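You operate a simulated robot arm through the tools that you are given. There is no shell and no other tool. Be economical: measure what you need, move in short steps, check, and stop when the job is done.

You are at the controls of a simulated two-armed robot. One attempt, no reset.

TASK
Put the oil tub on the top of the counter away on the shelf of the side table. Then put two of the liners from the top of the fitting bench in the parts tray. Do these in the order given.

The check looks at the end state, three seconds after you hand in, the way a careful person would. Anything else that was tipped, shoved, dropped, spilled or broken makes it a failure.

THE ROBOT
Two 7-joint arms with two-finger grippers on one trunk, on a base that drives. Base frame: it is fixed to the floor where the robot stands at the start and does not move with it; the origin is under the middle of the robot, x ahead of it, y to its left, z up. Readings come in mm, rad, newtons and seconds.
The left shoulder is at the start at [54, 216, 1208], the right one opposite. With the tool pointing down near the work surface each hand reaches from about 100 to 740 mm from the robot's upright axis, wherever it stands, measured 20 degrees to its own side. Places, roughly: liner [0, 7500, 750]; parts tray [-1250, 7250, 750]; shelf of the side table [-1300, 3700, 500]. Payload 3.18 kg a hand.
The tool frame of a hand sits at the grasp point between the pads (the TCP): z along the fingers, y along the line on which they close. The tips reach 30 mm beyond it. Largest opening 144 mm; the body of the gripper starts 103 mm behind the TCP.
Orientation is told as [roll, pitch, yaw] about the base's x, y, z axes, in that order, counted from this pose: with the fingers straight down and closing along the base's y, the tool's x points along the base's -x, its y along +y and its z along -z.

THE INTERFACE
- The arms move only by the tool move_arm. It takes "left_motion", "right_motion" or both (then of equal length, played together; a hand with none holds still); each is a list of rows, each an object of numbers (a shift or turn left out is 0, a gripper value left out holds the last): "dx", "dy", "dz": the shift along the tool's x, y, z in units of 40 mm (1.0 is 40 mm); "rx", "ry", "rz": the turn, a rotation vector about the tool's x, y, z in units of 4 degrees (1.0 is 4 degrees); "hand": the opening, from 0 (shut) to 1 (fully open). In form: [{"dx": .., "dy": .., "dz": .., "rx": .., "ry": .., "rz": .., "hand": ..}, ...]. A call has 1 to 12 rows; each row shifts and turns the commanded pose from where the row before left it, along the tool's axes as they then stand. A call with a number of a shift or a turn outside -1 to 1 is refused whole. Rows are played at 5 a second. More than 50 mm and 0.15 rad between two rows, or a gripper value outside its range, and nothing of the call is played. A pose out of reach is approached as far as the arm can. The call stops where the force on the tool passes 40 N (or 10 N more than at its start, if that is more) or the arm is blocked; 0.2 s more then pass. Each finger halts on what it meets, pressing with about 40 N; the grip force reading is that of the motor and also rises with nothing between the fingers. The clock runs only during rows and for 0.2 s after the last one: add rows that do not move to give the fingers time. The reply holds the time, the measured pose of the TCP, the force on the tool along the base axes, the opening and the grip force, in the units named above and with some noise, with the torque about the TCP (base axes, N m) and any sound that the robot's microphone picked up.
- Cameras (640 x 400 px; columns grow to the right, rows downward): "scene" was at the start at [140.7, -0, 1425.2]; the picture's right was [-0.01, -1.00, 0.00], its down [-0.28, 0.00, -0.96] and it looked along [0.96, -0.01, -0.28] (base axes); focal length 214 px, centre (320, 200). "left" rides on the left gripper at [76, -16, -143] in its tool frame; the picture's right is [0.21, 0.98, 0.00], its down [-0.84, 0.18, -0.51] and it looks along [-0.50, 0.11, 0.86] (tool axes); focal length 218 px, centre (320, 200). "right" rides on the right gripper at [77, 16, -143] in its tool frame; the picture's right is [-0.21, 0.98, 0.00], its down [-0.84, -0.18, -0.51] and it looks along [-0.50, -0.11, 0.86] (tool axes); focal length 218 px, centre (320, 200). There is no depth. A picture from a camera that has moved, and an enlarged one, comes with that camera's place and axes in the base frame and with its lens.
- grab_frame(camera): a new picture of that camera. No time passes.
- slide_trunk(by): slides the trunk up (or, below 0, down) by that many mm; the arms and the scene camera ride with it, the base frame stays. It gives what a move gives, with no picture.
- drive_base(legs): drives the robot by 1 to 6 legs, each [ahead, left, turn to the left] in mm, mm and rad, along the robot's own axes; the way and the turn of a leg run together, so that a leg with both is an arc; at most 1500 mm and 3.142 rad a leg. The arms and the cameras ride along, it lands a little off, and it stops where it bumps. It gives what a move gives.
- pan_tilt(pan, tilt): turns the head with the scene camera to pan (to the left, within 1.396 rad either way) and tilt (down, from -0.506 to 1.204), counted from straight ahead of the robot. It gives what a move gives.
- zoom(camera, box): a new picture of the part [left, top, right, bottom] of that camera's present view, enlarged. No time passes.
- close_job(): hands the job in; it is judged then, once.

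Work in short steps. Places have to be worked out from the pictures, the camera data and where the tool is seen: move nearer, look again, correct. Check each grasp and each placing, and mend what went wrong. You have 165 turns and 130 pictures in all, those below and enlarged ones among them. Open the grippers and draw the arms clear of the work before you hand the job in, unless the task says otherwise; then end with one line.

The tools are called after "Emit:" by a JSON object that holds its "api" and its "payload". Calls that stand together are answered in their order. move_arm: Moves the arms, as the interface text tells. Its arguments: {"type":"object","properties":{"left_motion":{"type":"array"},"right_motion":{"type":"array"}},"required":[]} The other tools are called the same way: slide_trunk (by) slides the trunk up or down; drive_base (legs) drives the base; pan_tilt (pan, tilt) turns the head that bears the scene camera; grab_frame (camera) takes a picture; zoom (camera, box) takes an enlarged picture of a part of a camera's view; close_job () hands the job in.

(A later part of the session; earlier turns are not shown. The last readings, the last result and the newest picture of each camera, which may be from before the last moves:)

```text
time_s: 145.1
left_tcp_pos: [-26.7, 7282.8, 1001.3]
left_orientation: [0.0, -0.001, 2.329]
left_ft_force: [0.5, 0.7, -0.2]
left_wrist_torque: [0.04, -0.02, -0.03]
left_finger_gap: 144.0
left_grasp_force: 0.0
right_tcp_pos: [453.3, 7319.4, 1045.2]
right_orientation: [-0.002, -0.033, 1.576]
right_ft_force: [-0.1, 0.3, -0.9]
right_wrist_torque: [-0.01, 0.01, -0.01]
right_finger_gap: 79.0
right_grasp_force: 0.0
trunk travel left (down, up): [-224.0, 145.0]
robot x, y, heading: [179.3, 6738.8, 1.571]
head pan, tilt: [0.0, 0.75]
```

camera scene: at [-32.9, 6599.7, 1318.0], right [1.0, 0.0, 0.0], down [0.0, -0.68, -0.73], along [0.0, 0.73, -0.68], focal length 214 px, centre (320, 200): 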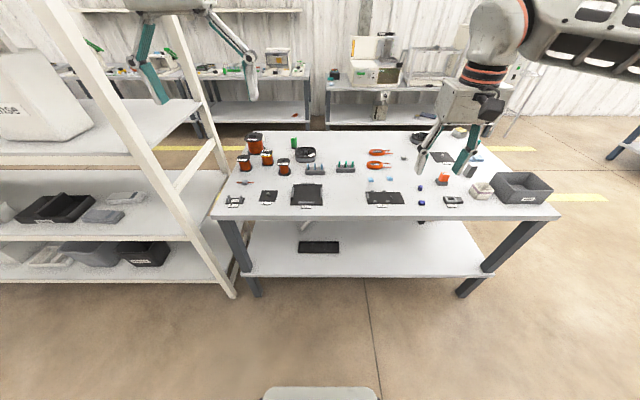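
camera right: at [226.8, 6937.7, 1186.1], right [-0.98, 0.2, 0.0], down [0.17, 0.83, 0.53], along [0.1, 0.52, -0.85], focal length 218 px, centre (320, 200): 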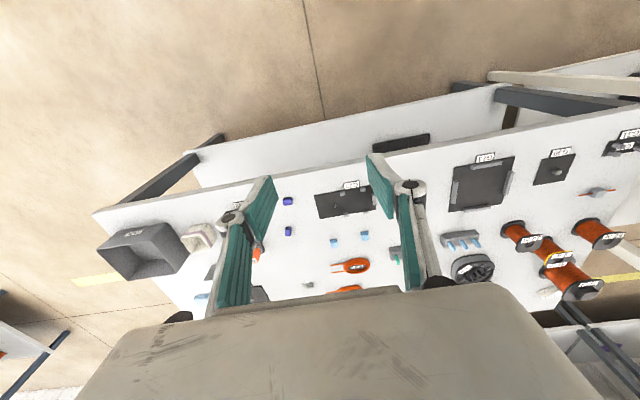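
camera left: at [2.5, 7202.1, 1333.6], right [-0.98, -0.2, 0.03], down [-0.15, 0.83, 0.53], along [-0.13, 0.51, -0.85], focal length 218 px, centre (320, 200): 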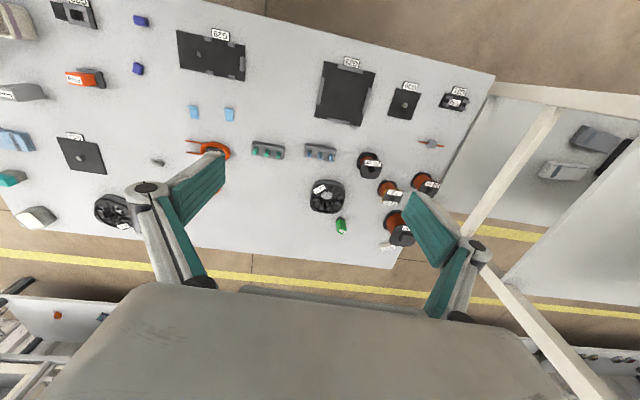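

This way works, so I'll finish the quarter turn.

Emit:
{"api": "move_arm", "payload": {"left_motion": [{"rz": -1}, {"rz": -1}, {"rz": -1}, {"rz": -1}, {"rz": -1}, {"rz": -1}, {"rz": -1}, {"rz": -1}, {"rz": -1}, {"rz": -1}, {"rz": -1}, {"rz": -0.6}]}}

Emit:
{"api": "grab_frame", "payload": {"camera": "left"}}

Emit:
{"api": "grab_frame", "payload": {"camera": "scene"}}

```text
time_s: 147.7
left_tcp_pos: [-26.4, 7284.0, 1000.4]
left_orientation: [0.0, 0.001, 3.139]
left_ft_force: [-0.4, 0.0, -0.2]
left_wrist_torque: [0.0, 0.02, -0.02]
left_finger_gap: 144.0
left_grasp_force: 0.1
right_tcp_pos: [453.0, 7318.4, 1045.8]
right_orientation: [-0.002, -0.029, 1.575]
right_ft_force: [0.7, 0.2, -0.2]
right_wrist_torque: [-0.02, -0.01, 0.0]
right_finger_gap: 79.2
right_grasp_force: 0.1
trunk travel left (down, up): [-224.0, 145.0]
robot x, y, heading: [176.0, 6738.3, 1.573]
head pan, tilt: [0.0, 0.75]
```

```text
70 pictures are left
camera left: at [50.7, 7300.9, 1144.0], right [0.21, -0.98, 0.0], down [-0.84, -0.18, 0.51], along [-0.5, -0.1, -0.86], focal length 218 px, centre (320, 200)
```

left: 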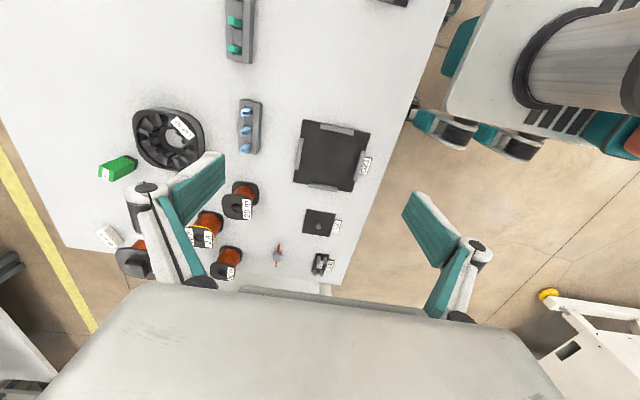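

```text
69 pictures are left
camera scene: at [177.2, 6900.8, 1317.9], right [1.0, 0.0, 0.0], down [0.0, -0.68, -0.73], along [0.0, 0.73, -0.68], focal length 214 px, centre (320, 200)
```

scene: 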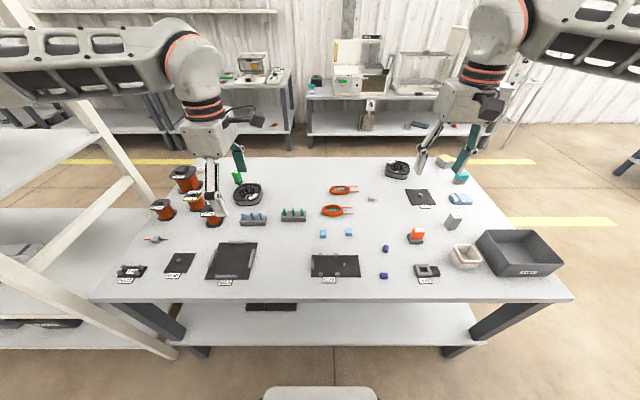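

Good view. I'll zoom both cameras on the liner rack to triangulate it.

Emit:
{"api": "zoom", "payload": {"camera": "left", "box": [200, 85, 300, 165]}}

Emit:
{"api": "zoom", "payload": {"camera": "scene", "box": [205, 180, 325, 240]}}

```text
5.00 times, centred on (250, 125) of left
camera zoom: at [50.7, 7300.9, 1144.0], right [0.21, -0.98, 0.0], down [-0.84, -0.18, 0.51], along [-0.5, -0.1, -0.86], focal length 1091 px, centre (670, 575)
```

zoom: 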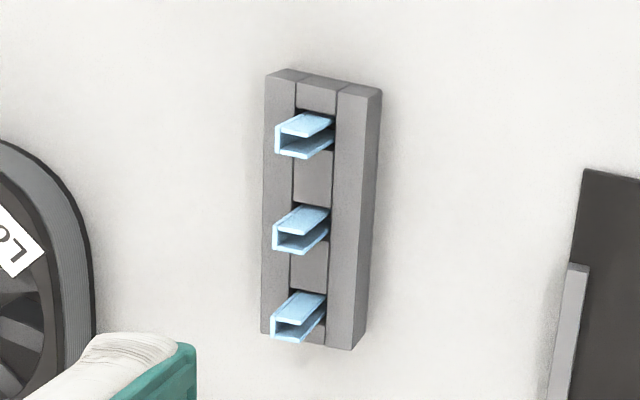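

```text
5.33 times, centred on (265, 210) of scene
camera zoom: at [177.2, 6900.8, 1317.9], right [1.0, 0.0, 0.0], down [0.0, -0.68, -0.73], along [0.0, 0.73, -0.68], focal length 1144 px, centre (613, 147)
```

zoom: 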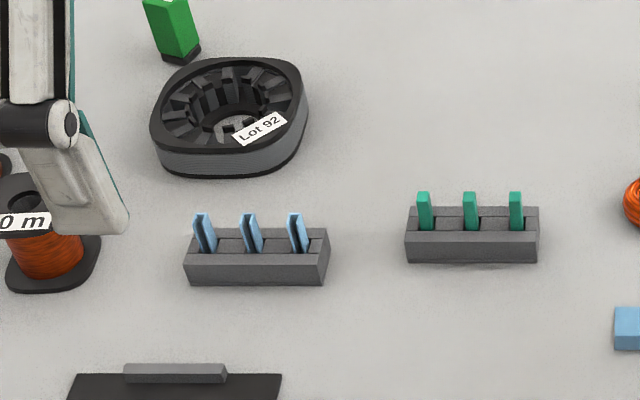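

The liners are at about x -80, -50 and -22, y ≈ 7394, with tips at z ≈ 805 and the rack top at about 775. I'll move the left hand above the right-hand liner with the fingers partly closed and look again.

Emit:
{"api": "move_arm", "payload": {"left_motion": [{"dy": -0.7, "hand": 0.5}, {"dy": -0.7, "dz": 0.3, "hand": 0.3}, {"dy": -0.7, "dz": 0.6}, {"dy": -0.65, "dz": 0.6}, {"dz": 0.6, "dx": 0.1}, {"dz": 0.4}, {}]}}

Emit:
{"api": "grab_frame", "payload": {"camera": "left"}}

Emit:
{"api": "zoom", "payload": {"camera": "scene", "box": [205, 150, 325, 240]}}

```text
time_s: 149.3
left_tcp_pos: [-22.5, 7394.3, 900.6]
left_orientation: [0.0, -0.001, 3.135]
left_ft_force: [0.3, -0.2, -0.1]
left_wrist_torque: [-0.01, 0.02, 0.01]
left_finger_gap: 43.2
left_grasp_force: 0.1
right_tcp_pos: [454.1, 7318.7, 1046.7]
right_orientation: [-0.002, -0.031, 1.577]
right_ft_force: [0.2, 0.1, -0.1]
right_wrist_torque: [-0.02, -0.01, -0.02]
right_finger_gap: 79.4
right_grasp_force: 0.0
trunk travel left (down, up): [-224.0, 145.0]
robot x, y, heading: [180.4, 6741.2, 1.575]
head pan, tilt: [0.0, 0.75]
```

```text
66 pictures are left
camera left: at [54.7, 7411.3, 1044.3], right [0.2, -0.98, 0.0], down [-0.84, -0.18, 0.51], along [-0.5, -0.1, -0.86], focal length 218 px, centre (320, 200)
```

left: 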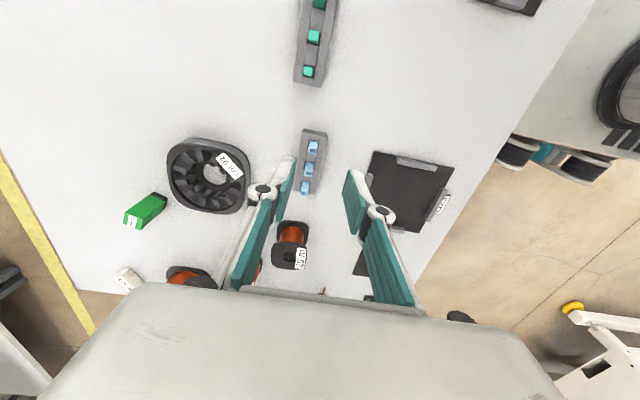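

```text
4.44 times, centred on (265, 195) of scene
camera zoom: at [177.2, 6900.6, 1318.0], right [1.0, 0.0, 0.0], down [0.0, -0.68, -0.73], along [0.0, 0.73, -0.68], focal length 953 px, centre (564, 222)
```

zoom: 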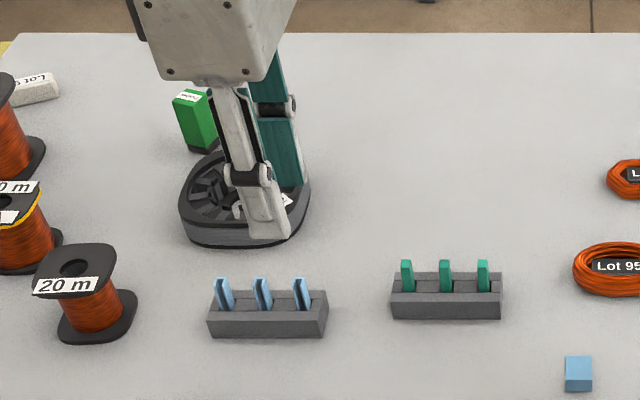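

Emit:
{"api": "zoom", "payload": {"camera": "left", "box": [260, 110, 370, 210]}}

```text
4.00 times, centred on (315, 160) of left
camera zoom: at [54.7, 7411.3, 1044.3], right [0.2, -0.98, 0.0], down [-0.84, -0.18, 0.51], along [-0.5, -0.1, -0.86], focal length 873 px, centre (340, 360)
```

zoom: 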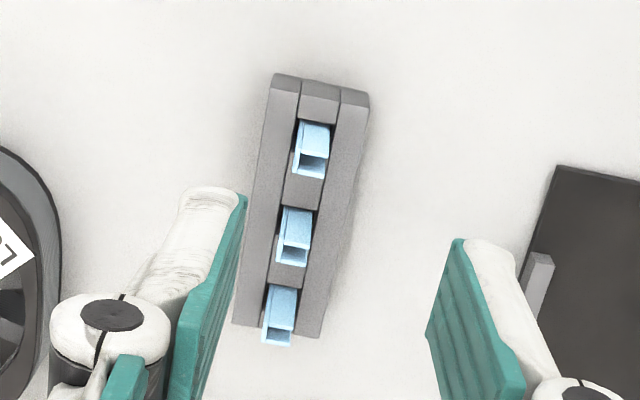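

The right liner's tip is at about [-25, 7402, 795]. I'll correct and lower to TCP z 850, with the fingertips still above it, then recheck.

Emit:
{"api": "move_arm", "payload": {"left_motion": [{"dx": -0.06, "dy": -0.2}, {"dz": 0.45}, {"dz": 0.45}, {"dz": 0.35}, {}]}}

Emit:
{"api": "zoom", "payload": {"camera": "left", "box": [240, 90, 400, 210]}}

Emit:
{"api": "zoom", "payload": {"camera": "scene", "box": [225, 165, 305, 235]}}

```text
time_s: 150.5
left_tcp_pos: [-24.8, 7401.9, 851.4]
left_orientation: [0.001, 0.0, 3.135]
left_ft_force: [0.6, -0.6, 0.3]
left_wrist_torque: [0.02, -0.02, -0.01]
left_finger_gap: 43.0
left_grasp_force: 0.0
right_tcp_pos: [454.2, 7319.5, 1046.3]
right_orientation: [-0.001, -0.032, 1.576]
right_ft_force: [-0.2, 0.3, -0.3]
right_wrist_torque: [-0.02, 0.04, 0.02]
right_finger_gap: 79.1
right_grasp_force: 0.1
trunk travel left (down, up): [-224.0, 145.0]
robot x, y, heading: [180.6, 6740.5, 1.573]
head pan, tilt: [0.0, 0.75]
```

```text
3.33 times, centred on (320, 150) of left
camera zoom: at [52.8, 7418.7, 994.2], right [0.2, -0.98, 0.0], down [-0.84, -0.18, 0.51], along [-0.5, -0.1, -0.86], focal length 728 px, centre (320, 367)
```

zoom: 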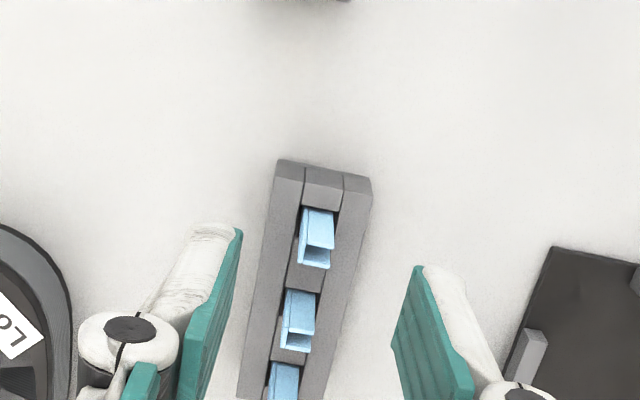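

```text
5.71 times, centred on (265, 200) of scene
camera zoom: at [177.2, 6900.6, 1318.0], right [1.0, 0.0, 0.0], down [0.0, -0.68, -0.73], along [0.0, 0.73, -0.68], focal length 1226 px, centre (634, 200)
```

zoom: 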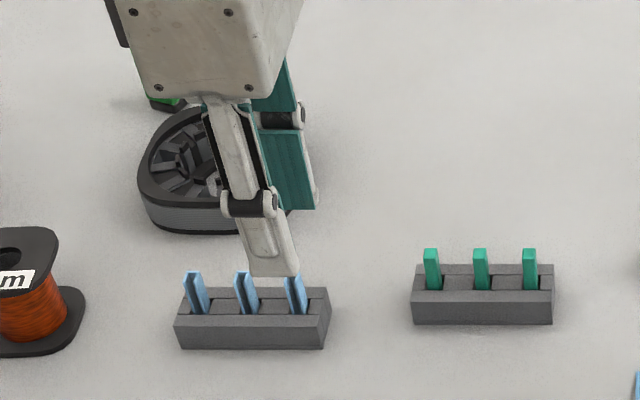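

The liner is at about [-26, 7403] and the fingers straddle it. I'll lower to TCP z 802 so the tips are about 8 mm above the rack, then close gently.

Emit:
{"api": "move_arm", "payload": {"left_motion": [{"dz": 0.4, "dx": -0.03, "dy": -0.03}, {"dz": 0.4}, {"dz": 0.3}, {"dz": 0.13}, {}]}}

Emit:
{"api": "zoom", "payload": {"camera": "left", "box": [240, 90, 400, 210]}}

Emit:
{"api": "zoom", "payload": {"camera": "scene", "box": [225, 165, 305, 235]}}

```text
time_s: 151.7
left_tcp_pos: [-24.5, 7403.9, 801.2]
left_orientation: [0.0, 0.0, 3.136]
left_ft_force: [-0.2, -0.4, -0.1]
left_wrist_torque: [0.0, 0.0, -0.01]
left_finger_gap: 43.2
left_grasp_force: 0.1
right_tcp_pos: [452.4, 7319.3, 1045.6]
right_orientation: [-0.002, -0.031, 1.575]
right_ft_force: [0.0, 0.2, 0.3]
right_wrist_torque: [0.02, 0.04, 0.05]
right_finger_gap: 79.2
right_grasp_force: 0.1
trunk travel left (down, up): [-224.0, 145.0]
robot x, y, heading: [175.3, 6743.5, 1.569]
head pan, tilt: [0.0, 0.75]
```

```text
3.33 times, centred on (320, 150) of left
camera zoom: at [52.4, 7420.7, 944.8], right [0.2, -0.98, 0.0], down [-0.84, -0.18, 0.51], along [-0.5, -0.1, -0.86], focal length 728 px, centre (320, 367)
```

zoom: 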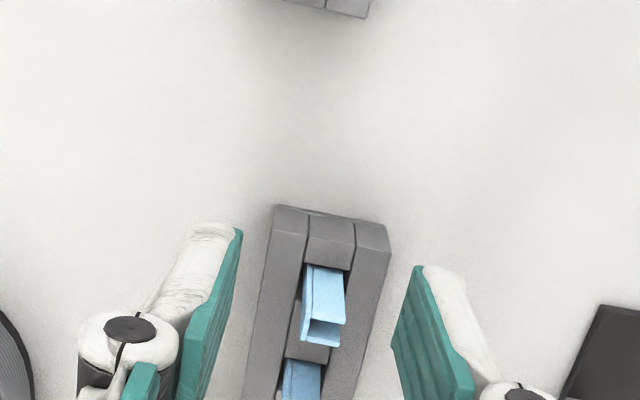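

```text
5.71 times, centred on (265, 200) of scene
camera zoom: at [177.2, 6900.8, 1318.0], right [1.0, 0.0, 0.0], down [0.0, -0.68, -0.73], along [0.0, 0.73, -0.68], focal length 1226 px, centre (634, 200)
```

zoom: 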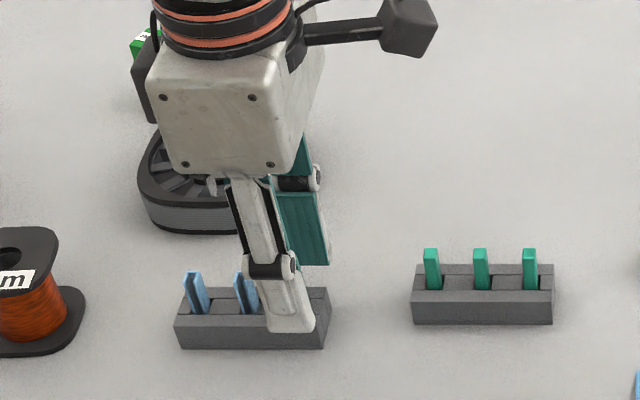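

The fingers straddle the liner. I'll close gently and watch the gap, which should end near the liner's roughly 10 mm width and not at the rack's width.

Emit:
{"api": "move_arm", "payload": {"left_motion": [{"hand": 0.25}, {"hand": 0.2}, {"hand": 0.16}, {"hand": 0.12}, {"hand": 0.09}, {"hand": 0.06}, {"hand": 0.03}, {}]}}

Emit:
{"api": "zoom", "payload": {"camera": "left", "box": [240, 90, 400, 210]}}

```text
time_s: 153.5
left_tcp_pos: [-25.0, 7403.3, 802.7]
left_orientation: [0.0, 0.001, 3.136]
left_ft_force: [-0.5, -0.3, 0.6]
left_wrist_torque: [0.0, 0.03, -0.04]
left_finger_gap: 6.2
left_grasp_force: 37.4
right_tcp_pos: [453.4, 7319.4, 1046.6]
right_orientation: [-0.003, -0.032, 1.576]
right_ft_force: [-0.2, -1.1, -0.4]
right_wrist_torque: [0.02, 0.01, 0.0]
right_finger_gap: 79.1
right_grasp_force: 0.1
trunk travel left (down, up): [-224.0, 145.0]
robot x, y, heading: [175.6, 6736.6, 1.573]
head pan, tilt: [0.0, 0.75]
```

```text
3.33 times, centred on (320, 150) of left
camera zoom: at [52.3, 7420.8, 945.0], right [0.2, -0.98, 0.0], down [-0.84, -0.18, 0.51], along [-0.5, -0.1, -0.86], focal length 728 px, centre (320, 367)
```

zoom: 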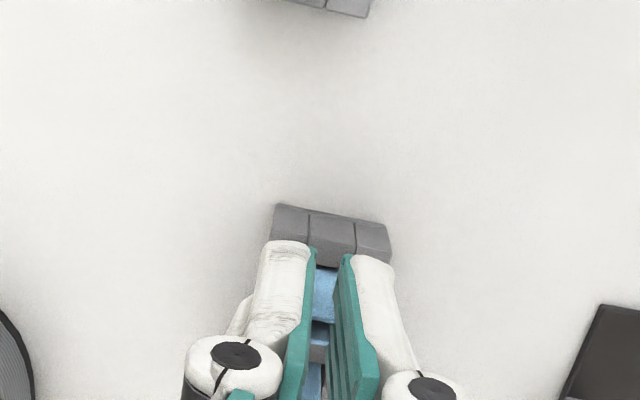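

The gap is 6.2 mm with force, so the liner is pinched. I'll lift straight up, slowly.

Emit:
{"api": "move_arm", "payload": {"left_motion": [{"dz": -0.1}, {"dz": -0.2}, {"dz": -0.3}, {"dz": -0.4}, {"dz": -0.5}, {"dz": -0.5}, {"dz": -0.5}, {"dz": -0.5}, {}]}}

Emit:
{"api": "zoom", "payload": {"camera": "scene", "box": [215, 140, 325, 240]}}

Emit:
{"api": "grab_frame", "payload": {"camera": "left"}}

```text
time_s: 155.5
left_tcp_pos: [-24.2, 7403.7, 921.7]
left_orientation: [0.0, 0.0, 3.136]
left_ft_force: [0.8, -0.2, -0.1]
left_wrist_torque: [0.03, 0.0, 0.01]
left_finger_gap: 6.1
left_grasp_force: 37.2
right_tcp_pos: [452.0, 7319.3, 1045.8]
right_orientation: [-0.002, -0.029, 1.576]
right_ft_force: [0.0, 0.8, -0.4]
right_wrist_torque: [-0.01, -0.03, 0.03]
right_finger_gap: 79.4
right_grasp_force: 0.0
trunk travel left (down, up): [-224.0, 145.0]
robot x, y, heading: [176.6, 6741.6, 1.575]
head pan, tilt: [0.0, 0.75]
```

```text
4.00 times, centred on (270, 190) of scene
camera zoom: at [177.1, 6901.1, 1317.8], right [1.0, 0.0, 0.0], down [0.0, -0.68, -0.73], along [0.0, 0.73, -0.68], focal length 858 px, centre (520, 240)
```

zoom: 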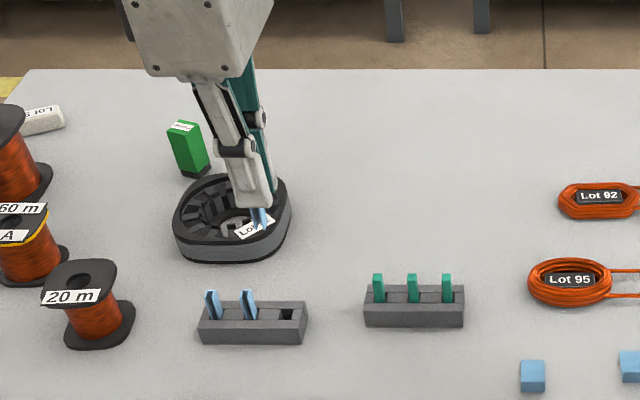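

```text
57 pictures are left
camera left: at [52.2, 7420.4, 1064.6], right [0.2, -0.98, 0.0], down [-0.84, -0.18, 0.51], along [-0.5, -0.1, -0.86], focal length 218 px, centre (320, 200)
```

left: 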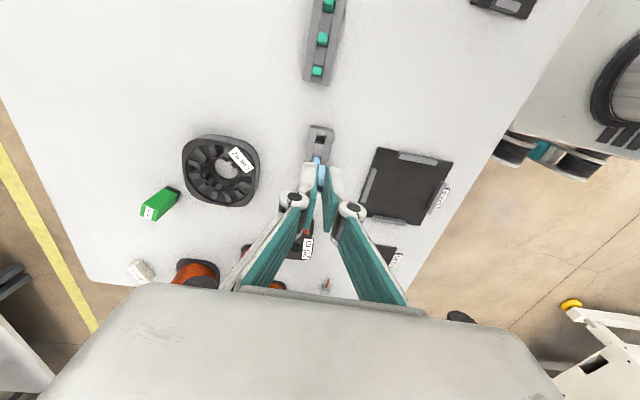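

The first liner is out cleanly and the rack hasn't moved. I'll raise the hand, rotate it back to lateral, back away, and shift over to the parts tray.

Emit:
{"api": "move_arm", "payload": {"left_motion": [{"dz": -0.5}, {"dz": -0.5, "rz": 1}, {"rz": 1}, {"rz": 1}, {"rz": 1}, {"rz": 1}, {"rz": 1}, {"rz": 1}, {"rz": 1}, {"rz": 1}, {"rz": 1}, {"rz": 1}]}}

Emit:
{"api": "move_arm", "payload": {"left_motion": [{"rz": 1}, {"rz": 1}, {"rz": 1}, {"rz": 1}, {"rz": 1}, {"rz": 1}, {"rz": 1}, {"rz": 1}, {"rz": 1}, {"rz": 1}, {"rz": 1}, {}]}}

Emit:
{"api": "drive_base", "payload": {"legs": [[-450, 0, 0], [0, 1140, 0]]}}

Emit:
{"api": "pan_tilt", "payload": {"pan": 0.2, "tilt": 0.6}}

Emit:
{"api": "grab_frame", "payload": {"camera": "scene"}}

```text
time_s: 158.1
left_tcp_pos: [-24.8, 7401.7, 962.8]
left_orientation: [-0.001, 0.001, 2.367]
left_ft_force: [0.1, 0.7, 0.1]
left_wrist_torque: [0.0, 0.01, 0.02]
left_finger_gap: 6.1
left_grasp_force: 37.4
right_tcp_pos: [453.2, 7318.6, 1046.5]
right_orientation: [-0.003, -0.03, 1.576]
right_ft_force: [0.2, 0.2, -0.6]
right_wrist_torque: [-0.01, 0.03, 0.01]
right_finger_gap: 79.1
right_grasp_force: 0.1
trunk travel left (down, up): [-224.0, 145.0]
robot x, y, heading: [175.0, 6741.4, 1.576]
head pan, tilt: [0.0, 0.75]
```

```text
time_s: 160.7
left_tcp_pos: [-24.8, 7402.6, 962.3]
left_orientation: [-0.001, 0.0, 1.601]
left_ft_force: [0.5, 0.1, 0.1]
left_wrist_torque: [0.0, 0.0, -0.02]
left_finger_gap: 6.1
left_grasp_force: 36.9
right_tcp_pos: [453.7, 7318.9, 1046.5]
right_orientation: [-0.002, -0.031, 1.577]
right_ft_force: [-0.4, -0.5, 0.8]
right_wrist_torque: [-0.03, -0.02, 0.0]
right_finger_gap: 79.4
right_grasp_force: 0.2
trunk travel left (down, up): [-224.0, 145.0]
robot x, y, heading: [180.9, 6740.3, 1.573]
head pan, tilt: [0.0, 0.75]
```

```text
time_s: 173.2
left_tcp_pos: [-1156.4, 6951.8, 961.8]
left_orientation: [0.0, -0.001, 1.604]
left_ft_force: [-0.1, -1.2, 0.0]
left_wrist_torque: [-0.04, 0.01, -0.01]
left_finger_gap: 5.8
left_grasp_force: 37.0
right_tcp_pos: [-678.7, 6869.9, 1046.3]
right_orientation: [-0.001, -0.032, 1.577]
right_ft_force: [0.9, 0.7, 0.7]
right_wrist_torque: [0.02, -0.04, 0.02]
right_finger_gap: 79.2
right_grasp_force: 0.0
trunk travel left (down, up): [-224.0, 145.0]
robot x, y, heading: [-956.6, 6284.5, 1.574]
head pan, tilt: [0.0, 0.75]
```

```text
time_s: 173.9
left_tcp_pos: [-1156.4, 6951.6, 961.7]
left_orientation: [0.0, 0.0, 1.602]
left_ft_force: [0.7, 0.0, 0.0]
left_wrist_torque: [-0.02, 0.01, 0.03]
left_finger_gap: 5.8
left_grasp_force: 37.1
right_tcp_pos: [-677.5, 6870.3, 1046.3]
right_orientation: [-0.001, -0.031, 1.577]
right_ft_force: [-0.3, -0.2, 0.4]
right_wrist_torque: [-0.02, 0.03, -0.03]
right_finger_gap: 79.3
right_grasp_force: 0.0
trunk travel left (down, up): [-224.0, 145.0]
robot x, y, heading: [-953.9, 6290.2, 1.576]
head pan, tilt: [0.201, 0.6]
```

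```text
56 pictures are left
camera scene: at [-970.9, 6454.2, 1330.8], right [0.98, 0.2, 0.0], down [0.11, -0.55, -0.82], along [-0.17, 0.81, -0.57], focal length 214 px, centre (320, 200)
```

scene: 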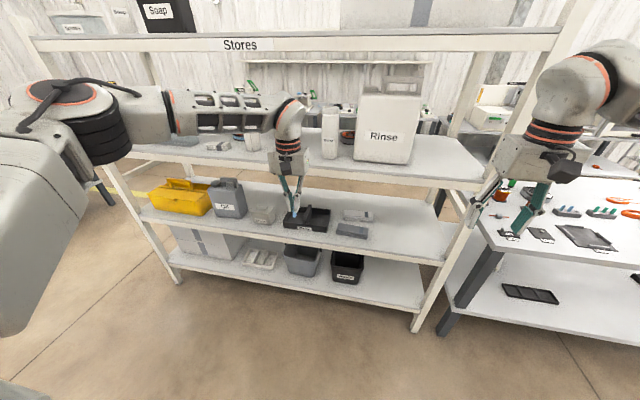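

Emit:
{"api": "zoom", "payload": {"camera": "scene", "box": [230, 130, 410, 260]}}

Emit:
{"api": "grab_frame", "payload": {"camera": "left"}}

```text
3.08 times, centred on (320, 195) of scene
camera zoom: at [-970.9, 6454.2, 1330.8], right [0.98, 0.2, 0.0], down [0.11, -0.55, -0.82], along [-0.17, 0.81, -0.57], focal length 660 px, centre (320, 215)
```

zoom: 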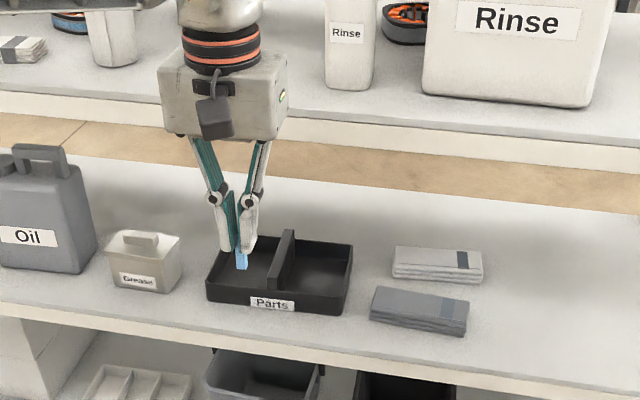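

```text
54 pictures are left
camera left: at [-1137.3, 6877.4, 1104.9], right [-0.97, -0.24, 0.0], down [-0.21, 0.84, 0.51], along [-0.12, 0.49, -0.86], focal length 218 px, centre (320, 200)
```

left: 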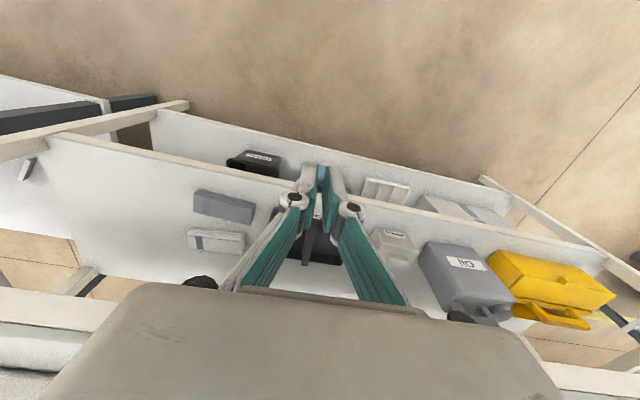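

The parts tray is at about x -1295..-1080, y 7167–7292, on a shelf at z ≈ 650, with a divider at x ≈ -1187. I'll use the right compartment, centred at about [-1132, 7225]. First I'll tilt the left hand 50° and lower the trunk.

Emit:
{"api": "move_arm", "payload": {"left_motion": [{"ry": -1}, {"ry": -1}, {"ry": -1}, {"ry": -1}, {"ry": -1}, {"ry": -1}, {"ry": -1}, {"ry": -1}, {"ry": -1}, {"ry": -1}, {"ry": -1}, {"ry": -1}]}}

Emit:
{"api": "slide_trunk", "payload": {"by": -190}}

Emit:
{"api": "grab_frame", "payload": {"camera": "left"}}

```text
time_s: 176.5
left_tcp_pos: [-1154.9, 6952.8, 961.7]
left_orientation: [-0.001, -0.84, 1.603]
left_ft_force: [-0.5, -0.4, -0.6]
left_wrist_torque: [-0.02, 0.03, 0.01]
left_finger_gap: 6.1
left_grasp_force: 36.9
right_tcp_pos: [-678.6, 6869.7, 1046.6]
right_orientation: [-0.001, -0.031, 1.578]
right_ft_force: [0.4, -0.5, 0.9]
right_wrist_torque: [0.01, 0.0, 0.03]
right_finger_gap: 79.1
right_grasp_force: 0.0
trunk travel left (down, up): [-224.0, 145.0]
robot x, y, heading: [-953.1, 6288.3, 1.578]
head pan, tilt: [0.201, 0.6]
```

```text
time_s: 178.6
left_tcp_pos: [-1157.2, 6952.8, 773.2]
left_orientation: [-0.002, -0.842, 1.604]
left_ft_force: [1.8, -0.4, 0.3]
left_wrist_torque: [-0.02, -0.01, -0.02]
left_finger_gap: 6.3
left_grasp_force: 37.0
right_tcp_pos: [-677.3, 6868.9, 857.5]
right_orientation: [-0.001, -0.034, 1.578]
right_ft_force: [-0.1, 0.2, 0.7]
right_wrist_torque: [0.01, 0.02, 0.0]
right_finger_gap: 79.2
right_grasp_force: 0.1
trunk travel left (down, up): [-34.0, 335.0]
robot x, y, heading: [-955.5, 6285.4, 1.573]
head pan, tilt: [0.201, 0.6]
```

```text
53 pictures are left
camera left: at [-1134.8, 6796.3, 812.2], right [-0.97, -0.17, -0.16], down [-0.19, 0.18, 0.97], along [-0.14, 0.97, -0.2], focal length 218 px, centre (320, 200)
```

left: 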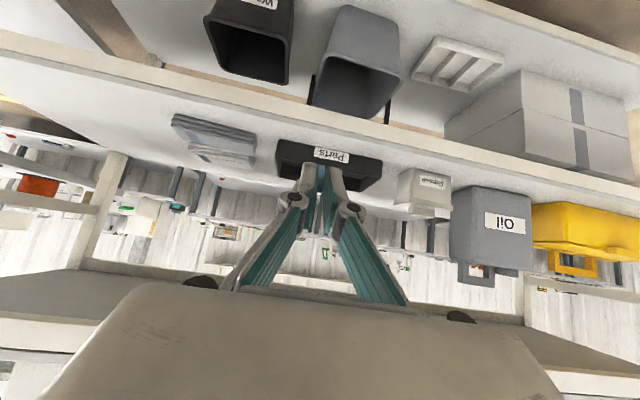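

Emit:
{"api": "zoom", "payload": {"camera": "left", "box": [240, 100, 420, 220]}}

Emit:
{"api": "zoom", "payload": {"camera": "scene", "box": [200, 100, 400, 240]}}

```text
3.33 times, centred on (330, 160) of left
camera zoom: at [-1134.8, 6796.3, 812.2], right [-0.97, -0.17, -0.16], down [-0.19, 0.18, 0.97], along [-0.14, 0.97, -0.2], focal length 728 px, centre (287, 333)
```

zoom: 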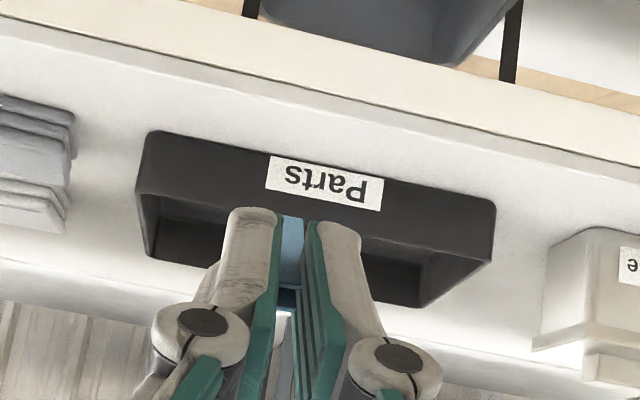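

```text
2.86 times, centred on (300, 170) of scene
camera zoom: at [-971.6, 6640.7, 1102.6], right [0.98, 0.2, 0.0], down [0.11, -0.55, -0.83], along [-0.17, 0.81, -0.56], focal length 613 px, centre (377, 286)
```

zoom: 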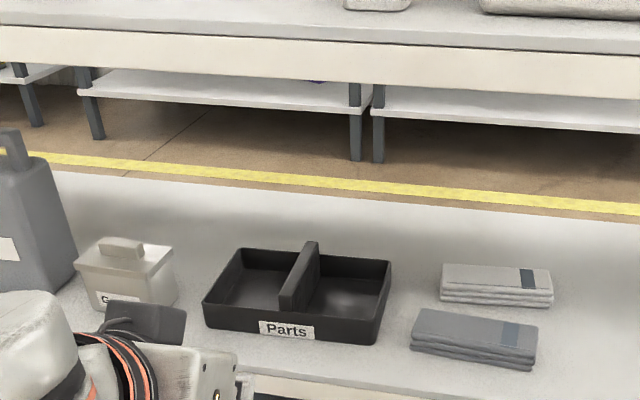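

Triangulated, the tray spans x -1306..-1095 and y 7194–7322, with walls up to z 668 on a shelf at z 628. I'll drive 100 mm closer, then extend the left hand over the right compartment.

Emit:
{"api": "drive_base", "payload": {"legs": [[100, 0, 0]]}}

Emit:
{"api": "move_arm", "payload": {"left_motion": [{"dx": -0.4, "dz": 0.45, "dy": -0.1}, {"dx": -0.6, "dz": 0.67, "dy": -0.1}, {"dx": -0.6, "dz": 0.67}, {"dx": -0.6, "dz": 0.67}, {"dx": -0.6, "dz": 0.67}, {"dx": -0.3, "dz": 0.34}, {}]}}

Emit:
{"api": "grab_frame", "payload": {"camera": "left"}}

Emit:
{"api": "grab_frame", "payload": {"camera": "scene"}}

```text
time_s: 179.8
left_tcp_pos: [-1157.2, 7051.0, 771.3]
left_orientation: [0.0, -0.839, 1.605]
left_ft_force: [-0.3, 0.4, -0.2]
left_wrist_torque: [0.01, 0.02, 0.0]
left_finger_gap: 6.1
left_grasp_force: 37.1
right_tcp_pos: [-678.0, 6968.5, 854.0]
right_orientation: [0.001, -0.029, 1.577]
right_ft_force: [0.5, 0.4, -1.0]
right_wrist_torque: [-0.04, 0.02, 0.0]
right_finger_gap: 79.0
right_grasp_force: 0.1
trunk travel left (down, up): [-34.0, 335.0]
robot x, y, heading: [-953.0, 6386.7, 1.575]
head pan, tilt: [0.201, 0.6]
```

```text
time_s: 181.4
left_tcp_pos: [-1154.0, 7236.9, 772.6]
left_orientation: [0.0, -0.838, 1.603]
left_ft_force: [0.1, 0.4, -0.5]
left_wrist_torque: [0.01, -0.03, 0.03]
left_finger_gap: 6.2
left_grasp_force: 37.2
right_tcp_pos: [-678.0, 6967.6, 856.1]
right_orientation: [-0.002, -0.031, 1.579]
right_ft_force: [0.2, 0.8, 0.4]
right_wrist_torque: [-0.04, -0.01, 0.0]
right_finger_gap: 79.2
right_grasp_force: 0.1
trunk travel left (down, up): [-34.0, 335.0]
robot x, y, heading: [-956.7, 6386.1, 1.578]
head pan, tilt: [0.201, 0.6]
```

```text
50 pictures are left
camera left: at [-1132.5, 7081.8, 810.6], right [-0.97, -0.17, -0.16], down [-0.19, 0.18, 0.97], along [-0.14, 0.97, -0.21], focal length 218 px, centre (320, 200)
```

left: 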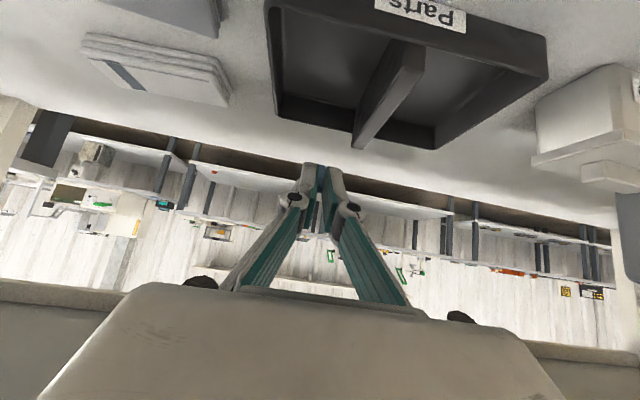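

```text
49 pictures are left
camera scene: at [-971.9, 6740.1, 1102.1], right [0.98, 0.2, 0.0], down [0.11, -0.55, -0.83], along [-0.17, 0.81, -0.56], focal length 214 px, centre (320, 200)
```

scene: 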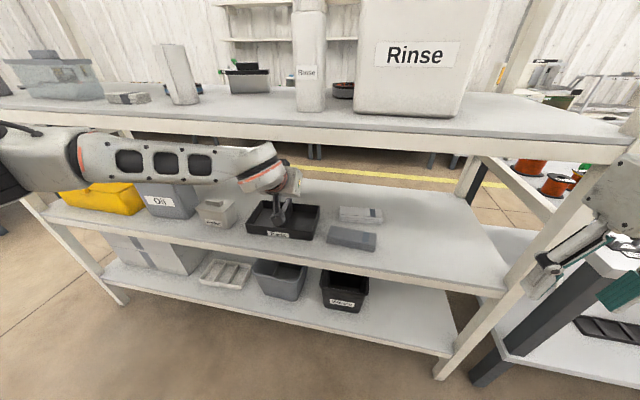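

It's aligned over the right compartment, so I'll lower 90 mm to TCP z ≈ 682.

Emit:
{"api": "move_arm", "payload": {"left_motion": [{"dx": 0.35, "dz": 0.31, "dy": -0.15}, {"dx": 0.4, "dz": 0.36}, {"dx": 0.4, "dz": 0.36}, {"dx": 0.33, "dz": 0.3}, {"dx": 0.2, "dz": 0.17}, {}]}}

Emit:
{"api": "grab_frame", "payload": {"camera": "left"}}

Emit:
{"api": "zoom", "payload": {"camera": "scene", "box": [220, 160, 380, 260]}}

```text
time_s: 182.8
left_tcp_pos: [-1149.4, 7236.0, 680.2]
left_orientation: [0.0, -0.836, 1.604]
left_ft_force: [-0.3, 0.0, -0.3]
left_wrist_torque: [0.0, -0.01, 0.0]
left_finger_gap: 6.1
left_grasp_force: 36.8
right_tcp_pos: [-677.8, 6969.3, 855.4]
right_orientation: [-0.003, -0.032, 1.577]
right_ft_force: [0.3, 0.3, 0.8]
right_wrist_torque: [0.02, 0.0, 0.0]
right_finger_gap: 79.4
right_grasp_force: 0.1
trunk travel left (down, up): [-34.0, 335.0]
robot x, y, heading: [-952.1, 6388.9, 1.572]
head pan, tilt: [0.201, 0.6]
```

```text
48 pictures are left
camera left: at [-1126.9, 7081.4, 719.5], right [-0.97, -0.17, -0.16], down [-0.19, 0.18, 0.97], along [-0.14, 0.97, -0.21], focal length 218 px, centre (320, 200)
```

left: 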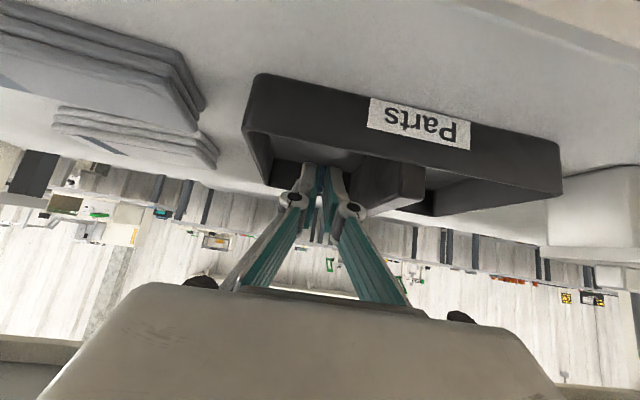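

```text
4.00 times, centred on (300, 210) of scene
camera zoom: at [-971.9, 6740.1, 1102.2], right [0.98, 0.2, 0.0], down [0.11, -0.55, -0.83], along [-0.17, 0.81, -0.56], focal length 858 px, centre (400, 160)
```

zoom: 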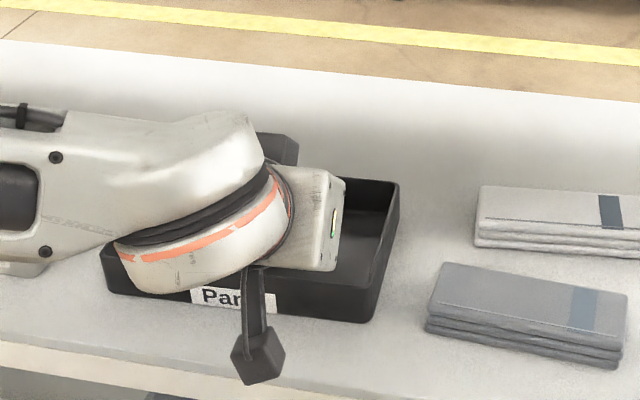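

Emit:
{"api": "zoom", "payload": {"camera": "left", "box": [250, 110, 400, 230]}}

```text
3.33 times, centred on (325, 170) of left
camera zoom: at [-1126.9, 7081.4, 719.5], right [-0.97, -0.17, -0.16], down [-0.19, 0.18, 0.97], along [-0.14, 0.97, -0.21], focal length 728 px, centre (303, 300)
```

zoom: 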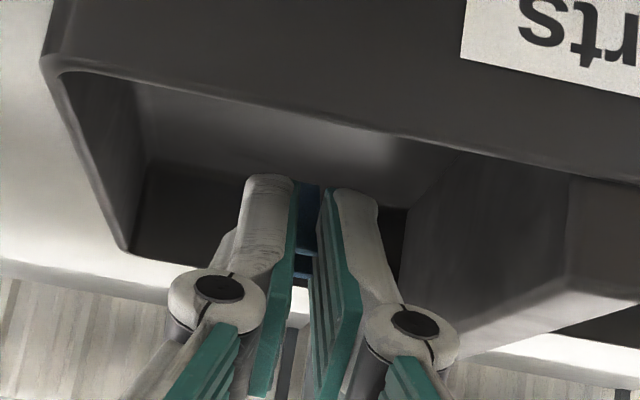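

The fingers and liner are inside the compartment, a little close to the divider. I'll shift 10 mm away from it, lower another 10 mm, and open slightly.

Emit:
{"api": "move_arm", "payload": {"left_motion": [{"dy": -0.25}, {"dx": 0.1, "dz": 0.09}, {"dx": 0.09, "dz": 0.08}, {}, {"hand": 0.08}, {"hand": 0.12}, {"hand": 0.16}, {"hand": 0.18}, {}]}}

Emit:
{"api": "zoom", "payload": {"camera": "left", "box": [250, 110, 400, 230]}}

```text
time_s: 184.8
left_tcp_pos: [-1139.5, 7236.8, 670.8]
left_orientation: [0.001, -0.837, 1.601]
left_ft_force: [0.5, 0.5, 0.3]
left_wrist_torque: [0.03, 0.04, 0.03]
left_finger_gap: 26.1
left_grasp_force: 0.0
right_tcp_pos: [-678.1, 6968.3, 856.0]
right_orientation: [-0.002, -0.032, 1.577]
right_ft_force: [0.1, -0.1, 0.4]
right_wrist_torque: [0.02, 0.03, 0.0]
right_finger_gap: 79.5
right_grasp_force: 0.0
trunk travel left (down, up): [-34.0, 335.0]
robot x, y, heading: [-952.5, 6388.5, 1.573]
head pan, tilt: [0.201, 0.6]
```

```text
3.33 times, centred on (325, 170) of left
camera zoom: at [-1116.9, 7081.9, 709.7], right [-0.97, -0.17, -0.16], down [-0.19, 0.18, 0.97], along [-0.14, 0.97, -0.21], focal length 728 px, centre (303, 300)
```

zoom: 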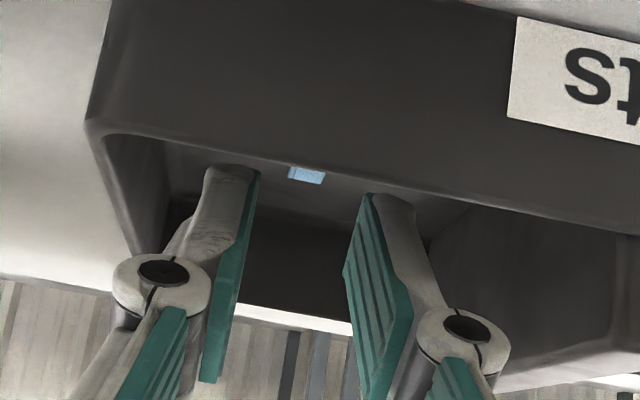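

Released, and the liner lies on the tray floor. I'll raise and withdraw.

Emit:
{"api": "move_arm", "payload": {"left_motion": [{"dx": -0.4, "dz": -0.36}, {"dx": -0.5, "dz": -0.44}, {"dx": -0.5, "dz": -0.44}, {"dx": -0.5, "dz": -0.44}, {"dx": 0.5, "dz": -0.56}, {"dx": 0.6, "dz": -0.67}, {"dx": 0.6, "dz": -0.67}, {"dx": 0.6, "dz": -0.67}, {"dx": 0.6, "dz": -0.67}, {"dx": 0.4, "dz": -0.45}, {}]}}

Emit:
{"api": "zoom", "payload": {"camera": "scene", "box": [220, 160, 380, 260]}}

```text
time_s: 187.2
left_tcp_pos: [-1133.0, 7041.5, 773.5]
left_orientation: [-0.001, -0.839, 1.605]
left_ft_force: [0.0, 0.3, 0.2]
left_wrist_torque: [-0.02, 0.0, -0.02]
left_finger_gap: 25.7
left_grasp_force: 0.0
right_tcp_pos: [-678.1, 6967.5, 856.1]
right_orientation: [-0.003, -0.032, 1.578]
right_ft_force: [-0.2, 0.0, -0.1]
right_wrist_torque: [0.01, 0.02, -0.01]
right_finger_gap: 79.1
right_grasp_force: 0.0
trunk travel left (down, up): [-34.0, 335.0]
robot x, y, heading: [-954.8, 6391.1, 1.571]
head pan, tilt: [0.201, 0.6]
```

```text
4.00 times, centred on (300, 210) of scene
camera zoom: at [-971.9, 6740.4, 1102.0], right [0.98, 0.2, 0.0], down [0.11, -0.55, -0.82], along [-0.17, 0.81, -0.57], focal length 858 px, centre (400, 160)
```

zoom: 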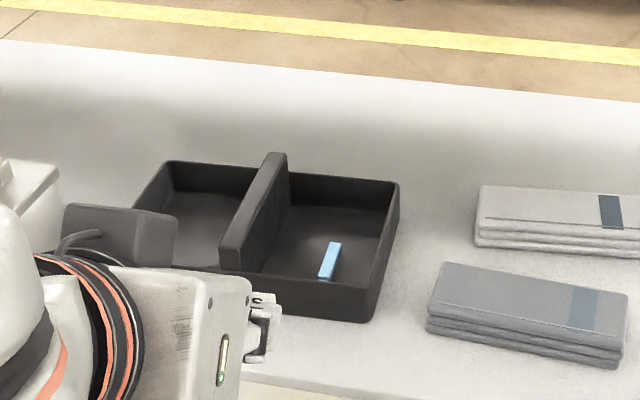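

The first liner is in the tray. I'll go back for the second: back off, raise the trunk, and set the hand pointing down again.

Emit:
{"api": "drive_base", "payload": {"legs": [[-105, 0, 0]]}}

Emit:
{"api": "slide_trunk", "payload": {"by": 190}}

Emit:
{"api": "move_arm", "payload": {"left_motion": [{"ry": 1}, {"ry": 1}, {"ry": 1}, {"ry": 1}, {"ry": 1}, {"ry": 1}, {"ry": 1}, {"ry": 1}, {"ry": 1}, {"ry": 1}, {"ry": 1}, {"ry": 1}]}}

Emit:
{"api": "drive_base", "payload": {"legs": [[0, -1110, 0], [450, 0, 0]]}}

```text
time_s: 188.3
left_tcp_pos: [-1133.1, 6936.2, 773.3]
left_orientation: [-0.001, -0.84, 1.604]
left_ft_force: [0.9, -0.2, 0.5]
left_wrist_torque: [-0.02, 0.01, -0.01]
left_finger_gap: 25.9
left_grasp_force: 0.1
right_tcp_pos: [-678.0, 6861.7, 856.8]
right_orientation: [-0.004, -0.031, 1.578]
right_ft_force: [0.2, 0.3, 0.4]
right_wrist_torque: [0.03, 0.01, -0.01]
right_finger_gap: 79.2
right_grasp_force: 0.1
trunk travel left (down, up): [-34.0, 335.0]
robot x, y, heading: [-955.7, 6281.5, 1.576]
head pan, tilt: [0.201, 0.6]
```

```text
time_s: 190.4
left_tcp_pos: [-1132.0, 6936.7, 961.2]
left_orientation: [-0.001, -0.836, 1.603]
left_ft_force: [0.4, 0.6, -0.3]
left_wrist_torque: [0.0, -0.01, 0.03]
left_finger_gap: 26.0
left_grasp_force: 0.0
right_tcp_pos: [-678.7, 6864.4, 1045.4]
right_orientation: [-0.002, -0.028, 1.578]
right_ft_force: [-0.2, 0.1, -0.4]
right_wrist_torque: [-0.04, 0.01, 0.0]
right_finger_gap: 78.9
right_grasp_force: 0.1
trunk travel left (down, up): [-224.0, 145.0]
robot x, y, heading: [-956.8, 6284.3, 1.576]
head pan, tilt: [0.201, 0.6]
```

```text
time_s: 193.0
left_tcp_pos: [-1132.2, 6935.5, 962.8]
left_orientation: [0.001, 0.002, 1.604]
left_ft_force: [0.0, 0.9, 0.1]
left_wrist_torque: [-0.04, -0.01, -0.03]
left_finger_gap: 26.0
left_grasp_force: 0.0
right_tcp_pos: [-678.4, 6865.2, 1046.2]
right_orientation: [-0.001, -0.03, 1.577]
right_ft_force: [-0.5, 0.1, -0.9]
right_wrist_torque: [-0.02, -0.01, -0.03]
right_finger_gap: 79.4
right_grasp_force: 0.1
trunk travel left (down, up): [-224.0, 145.0]
robot x, y, heading: [-956.1, 6283.8, 1.574]
head pan, tilt: [0.201, 0.6]
```

```text
time_s: 205.4
left_tcp_pos: [-17.1, 7388.8, 964.0]
left_orientation: [0.0, 0.0, 1.605]
left_ft_force: [0.0, 1.3, -0.4]
left_wrist_torque: [-0.06, -0.01, -0.01]
left_finger_gap: 26.0
left_grasp_force: 0.1
right_tcp_pos: [437.4, 7318.7, 1045.2]
right_orientation: [-0.001, -0.029, 1.577]
right_ft_force: [-0.6, -0.5, -0.3]
right_wrist_torque: [-0.03, -0.03, 0.0]
right_finger_gap: 79.2
right_grasp_force: 0.1
trunk travel left (down, up): [-224.0, 145.0]
robot x, y, heading: [160.3, 6733.6, 1.571]
head pan, tilt: [0.201, 0.6]
```

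Now the quarter turn again, then over the middle liner at about [-55, 7403].

Emit:
{"api": "move_arm", "payload": {"left_motion": [{"rz": -1}, {"rz": -1}, {"rz": -1}, {"rz": -1}, {"rz": -1}, {"rz": -1}, {"rz": -1}, {"rz": -1}, {"rz": -1}, {"rz": -1}, {"rz": -1}, {}]}}

Emit:
{"api": "move_arm", "payload": {"left_motion": [{"rz": -1}, {"rz": -1}, {"rz": -1}, {"rz": -1}, {"rz": -1}, {"rz": -1}, {"rz": -1}, {"rz": -1}, {"rz": -1}, {"rz": -1}, {"rz": -1, "hand": 0.3}, {"dx": -0.95, "dy": -0.2}]}}

Emit:
{"api": "move_arm", "payload": {"left_motion": [{"dz": 0.5, "dy": -0.15}, {"dz": 0.5}, {"dz": 0.5}, {}]}}

Emit:
{"api": "zoom", "payload": {"camera": "left", "box": [240, 90, 400, 210]}}

```text
time_s: 208.0
left_tcp_pos: [-16.7, 7388.7, 963.0]
left_orientation: [-0.001, -0.001, 2.373]
left_ft_force: [0.1, 0.5, -0.1]
left_wrist_torque: [0.01, -0.01, 0.0]
left_finger_gap: 26.0
left_grasp_force: 0.0
right_tcp_pos: [436.8, 7316.2, 1047.3]
right_orientation: [-0.001, -0.032, 1.577]
right_ft_force: [-0.9, -0.8, 1.6]
right_wrist_torque: [0.02, 0.0, -0.01]
right_finger_gap: 79.6
right_grasp_force: 0.0
trunk travel left (down, up): [-224.0, 145.0]
robot x, y, heading: [163.6, 6734.8, 1.576]
head pan, tilt: [0.201, 0.6]
```

```text
time_s: 210.6
left_tcp_pos: [-56.6, 7398.3, 964.2]
left_orientation: [-0.001, 0.002, 3.14]
left_ft_force: [-0.9, -0.1, -0.2]
left_wrist_torque: [0.01, -0.08, 0.02]
left_finger_gap: 43.1
left_grasp_force: 0.0
right_tcp_pos: [436.4, 7316.0, 1046.5]
right_orientation: [-0.002, -0.033, 1.579]
right_ft_force: [-0.2, 0.3, -0.3]
right_wrist_torque: [0.01, -0.02, 0.01]
right_finger_gap: 79.1
right_grasp_force: 0.2
trunk travel left (down, up): [-224.0, 145.0]
robot x, y, heading: [162.5, 6740.6, 1.574]
head pan, tilt: [0.201, 0.6]
```

```text
time_s: 211.6
left_tcp_pos: [-54.0, 7403.3, 903.0]
left_orientation: [0.0, 0.001, 3.14]
left_ft_force: [-0.6, 0.2, 0.6]
left_wrist_torque: [0.0, 0.0, 0.02]
left_finger_gap: 43.1
left_grasp_force: 0.1
right_tcp_pos: [437.5, 7316.3, 1046.7]
right_orientation: [-0.002, -0.032, 1.578]
right_ft_force: [0.4, 0.1, 0.5]
right_wrist_torque: [0.01, 0.0, 0.03]
right_finger_gap: 79.3
right_grasp_force: 0.1
trunk travel left (down, up): [-224.0, 145.0]
robot x, y, heading: [161.0, 6735.6, 1.577]
head pan, tilt: [0.201, 0.6]
```

```text
3.33 times, centred on (320, 150) of left
camera zoom: at [22.7, 7420.3, 1046.7], right [0.21, -0.98, 0.0], down [-0.84, -0.18, 0.51], along [-0.5, -0.1, -0.86], focal length 728 px, centre (320, 367)
```

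zoom: 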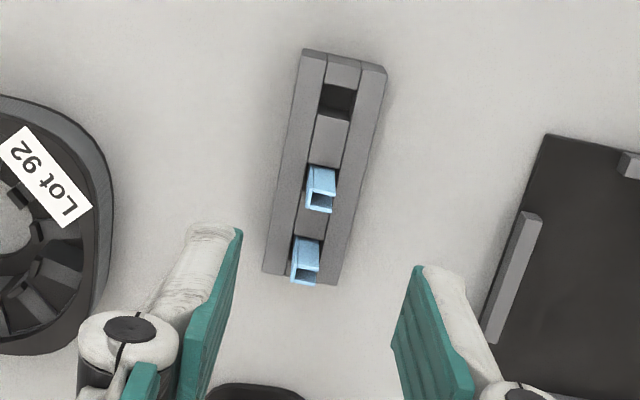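

The middle liner is at about [-57, 7402.5]. I'll correct by 2–3 mm and lower to TCP z ≈ 850 first.

Emit:
{"api": "move_arm", "payload": {"left_motion": [{"dx": -0.06}, {"dz": 0.5}, {"dz": 0.5}, {"dz": 0.3}, {}]}}

Emit:
{"api": "zoom", "payload": {"camera": "left", "box": [240, 90, 400, 210]}}

```text
time_s: 212.8
left_tcp_pos: [-58.2, 7402.4, 851.8]
left_orientation: [-0.003, 0.0, 3.14]
left_ft_force: [0.4, -0.4, -0.4]
left_wrist_torque: [-0.02, -0.02, -0.02]
left_finger_gap: 43.3
left_grasp_force: 0.1
right_tcp_pos: [436.2, 7316.7, 1046.6]
right_orientation: [-0.002, -0.031, 1.578]
right_ft_force: [0.7, -0.5, 0.8]
right_wrist_torque: [-0.04, 0.03, 0.01]
right_finger_gap: 79.3
right_grasp_force: 0.0
trunk travel left (down, up): [-224.0, 145.0]
robot x, y, heading: [161.1, 6736.7, 1.573]
head pan, tilt: [0.201, 0.6]
```

```text
3.33 times, centred on (320, 150) of left
camera zoom: at [19.4, 7420.6, 994.8], right [0.21, -0.98, 0.0], down [-0.84, -0.18, 0.51], along [-0.5, -0.1, -0.86], focal length 728 px, centre (320, 367)
```

zoom: 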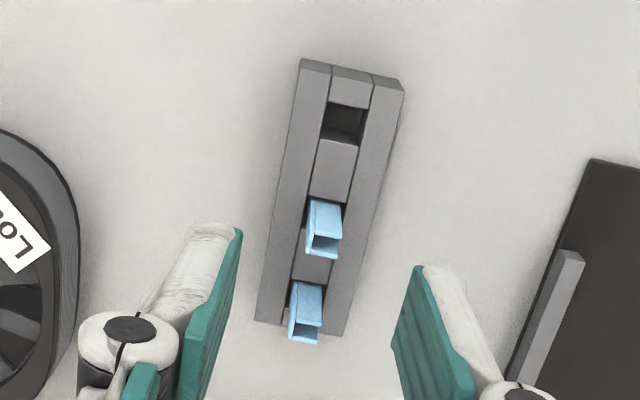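

Well aligned. I'll lower to z ≈ 802 and close gently.

Emit:
{"api": "move_arm", "payload": {"left_motion": [{"dz": 0.4, "dx": 0.03}, {"dz": 0.4}, {"dz": 0.3}, {"dz": 0.14}, {}, {"hand": 0.22}, {"hand": 0.16}, {"hand": 0.12}, {"hand": 0.08}, {"hand": 0.05}, {"hand": 0.03}, {}]}}

Emit:
{"api": "zoom", "payload": {"camera": "left", "box": [240, 90, 400, 210]}}

```text
time_s: 215.4
left_tcp_pos: [-56.8, 7403.7, 802.9]
left_orientation: [0.001, 0.0, 3.14]
left_ft_force: [-0.2, -0.3, 0.1]
left_wrist_torque: [0.0, 0.01, 0.01]
left_finger_gap: 6.4
left_grasp_force: 37.8
right_tcp_pos: [437.3, 7316.9, 1046.5]
right_orientation: [-0.003, -0.03, 1.577]
right_ft_force: [-0.2, -0.4, 1.0]
right_wrist_torque: [0.04, 0.01, 0.02]
right_finger_gap: 79.3
right_grasp_force: 0.0
trunk travel left (down, up): [-224.0, 145.0]
robot x, y, heading: [164.8, 6734.7, 1.577]
head pan, tilt: [0.201, 0.6]
```

```text
3.33 times, centred on (320, 150) of left
camera zoom: at [20.6, 7420.5, 944.7], right [0.21, -0.98, 0.0], down [-0.84, -0.18, 0.51], along [-0.5, -0.1, -0.86], focal length 728 px, centre (320, 367)
```

zoom: 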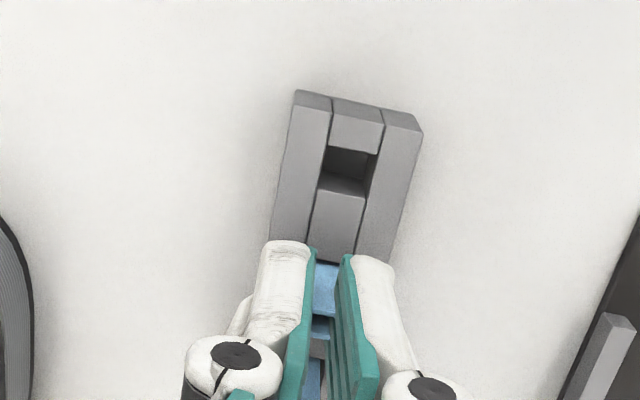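

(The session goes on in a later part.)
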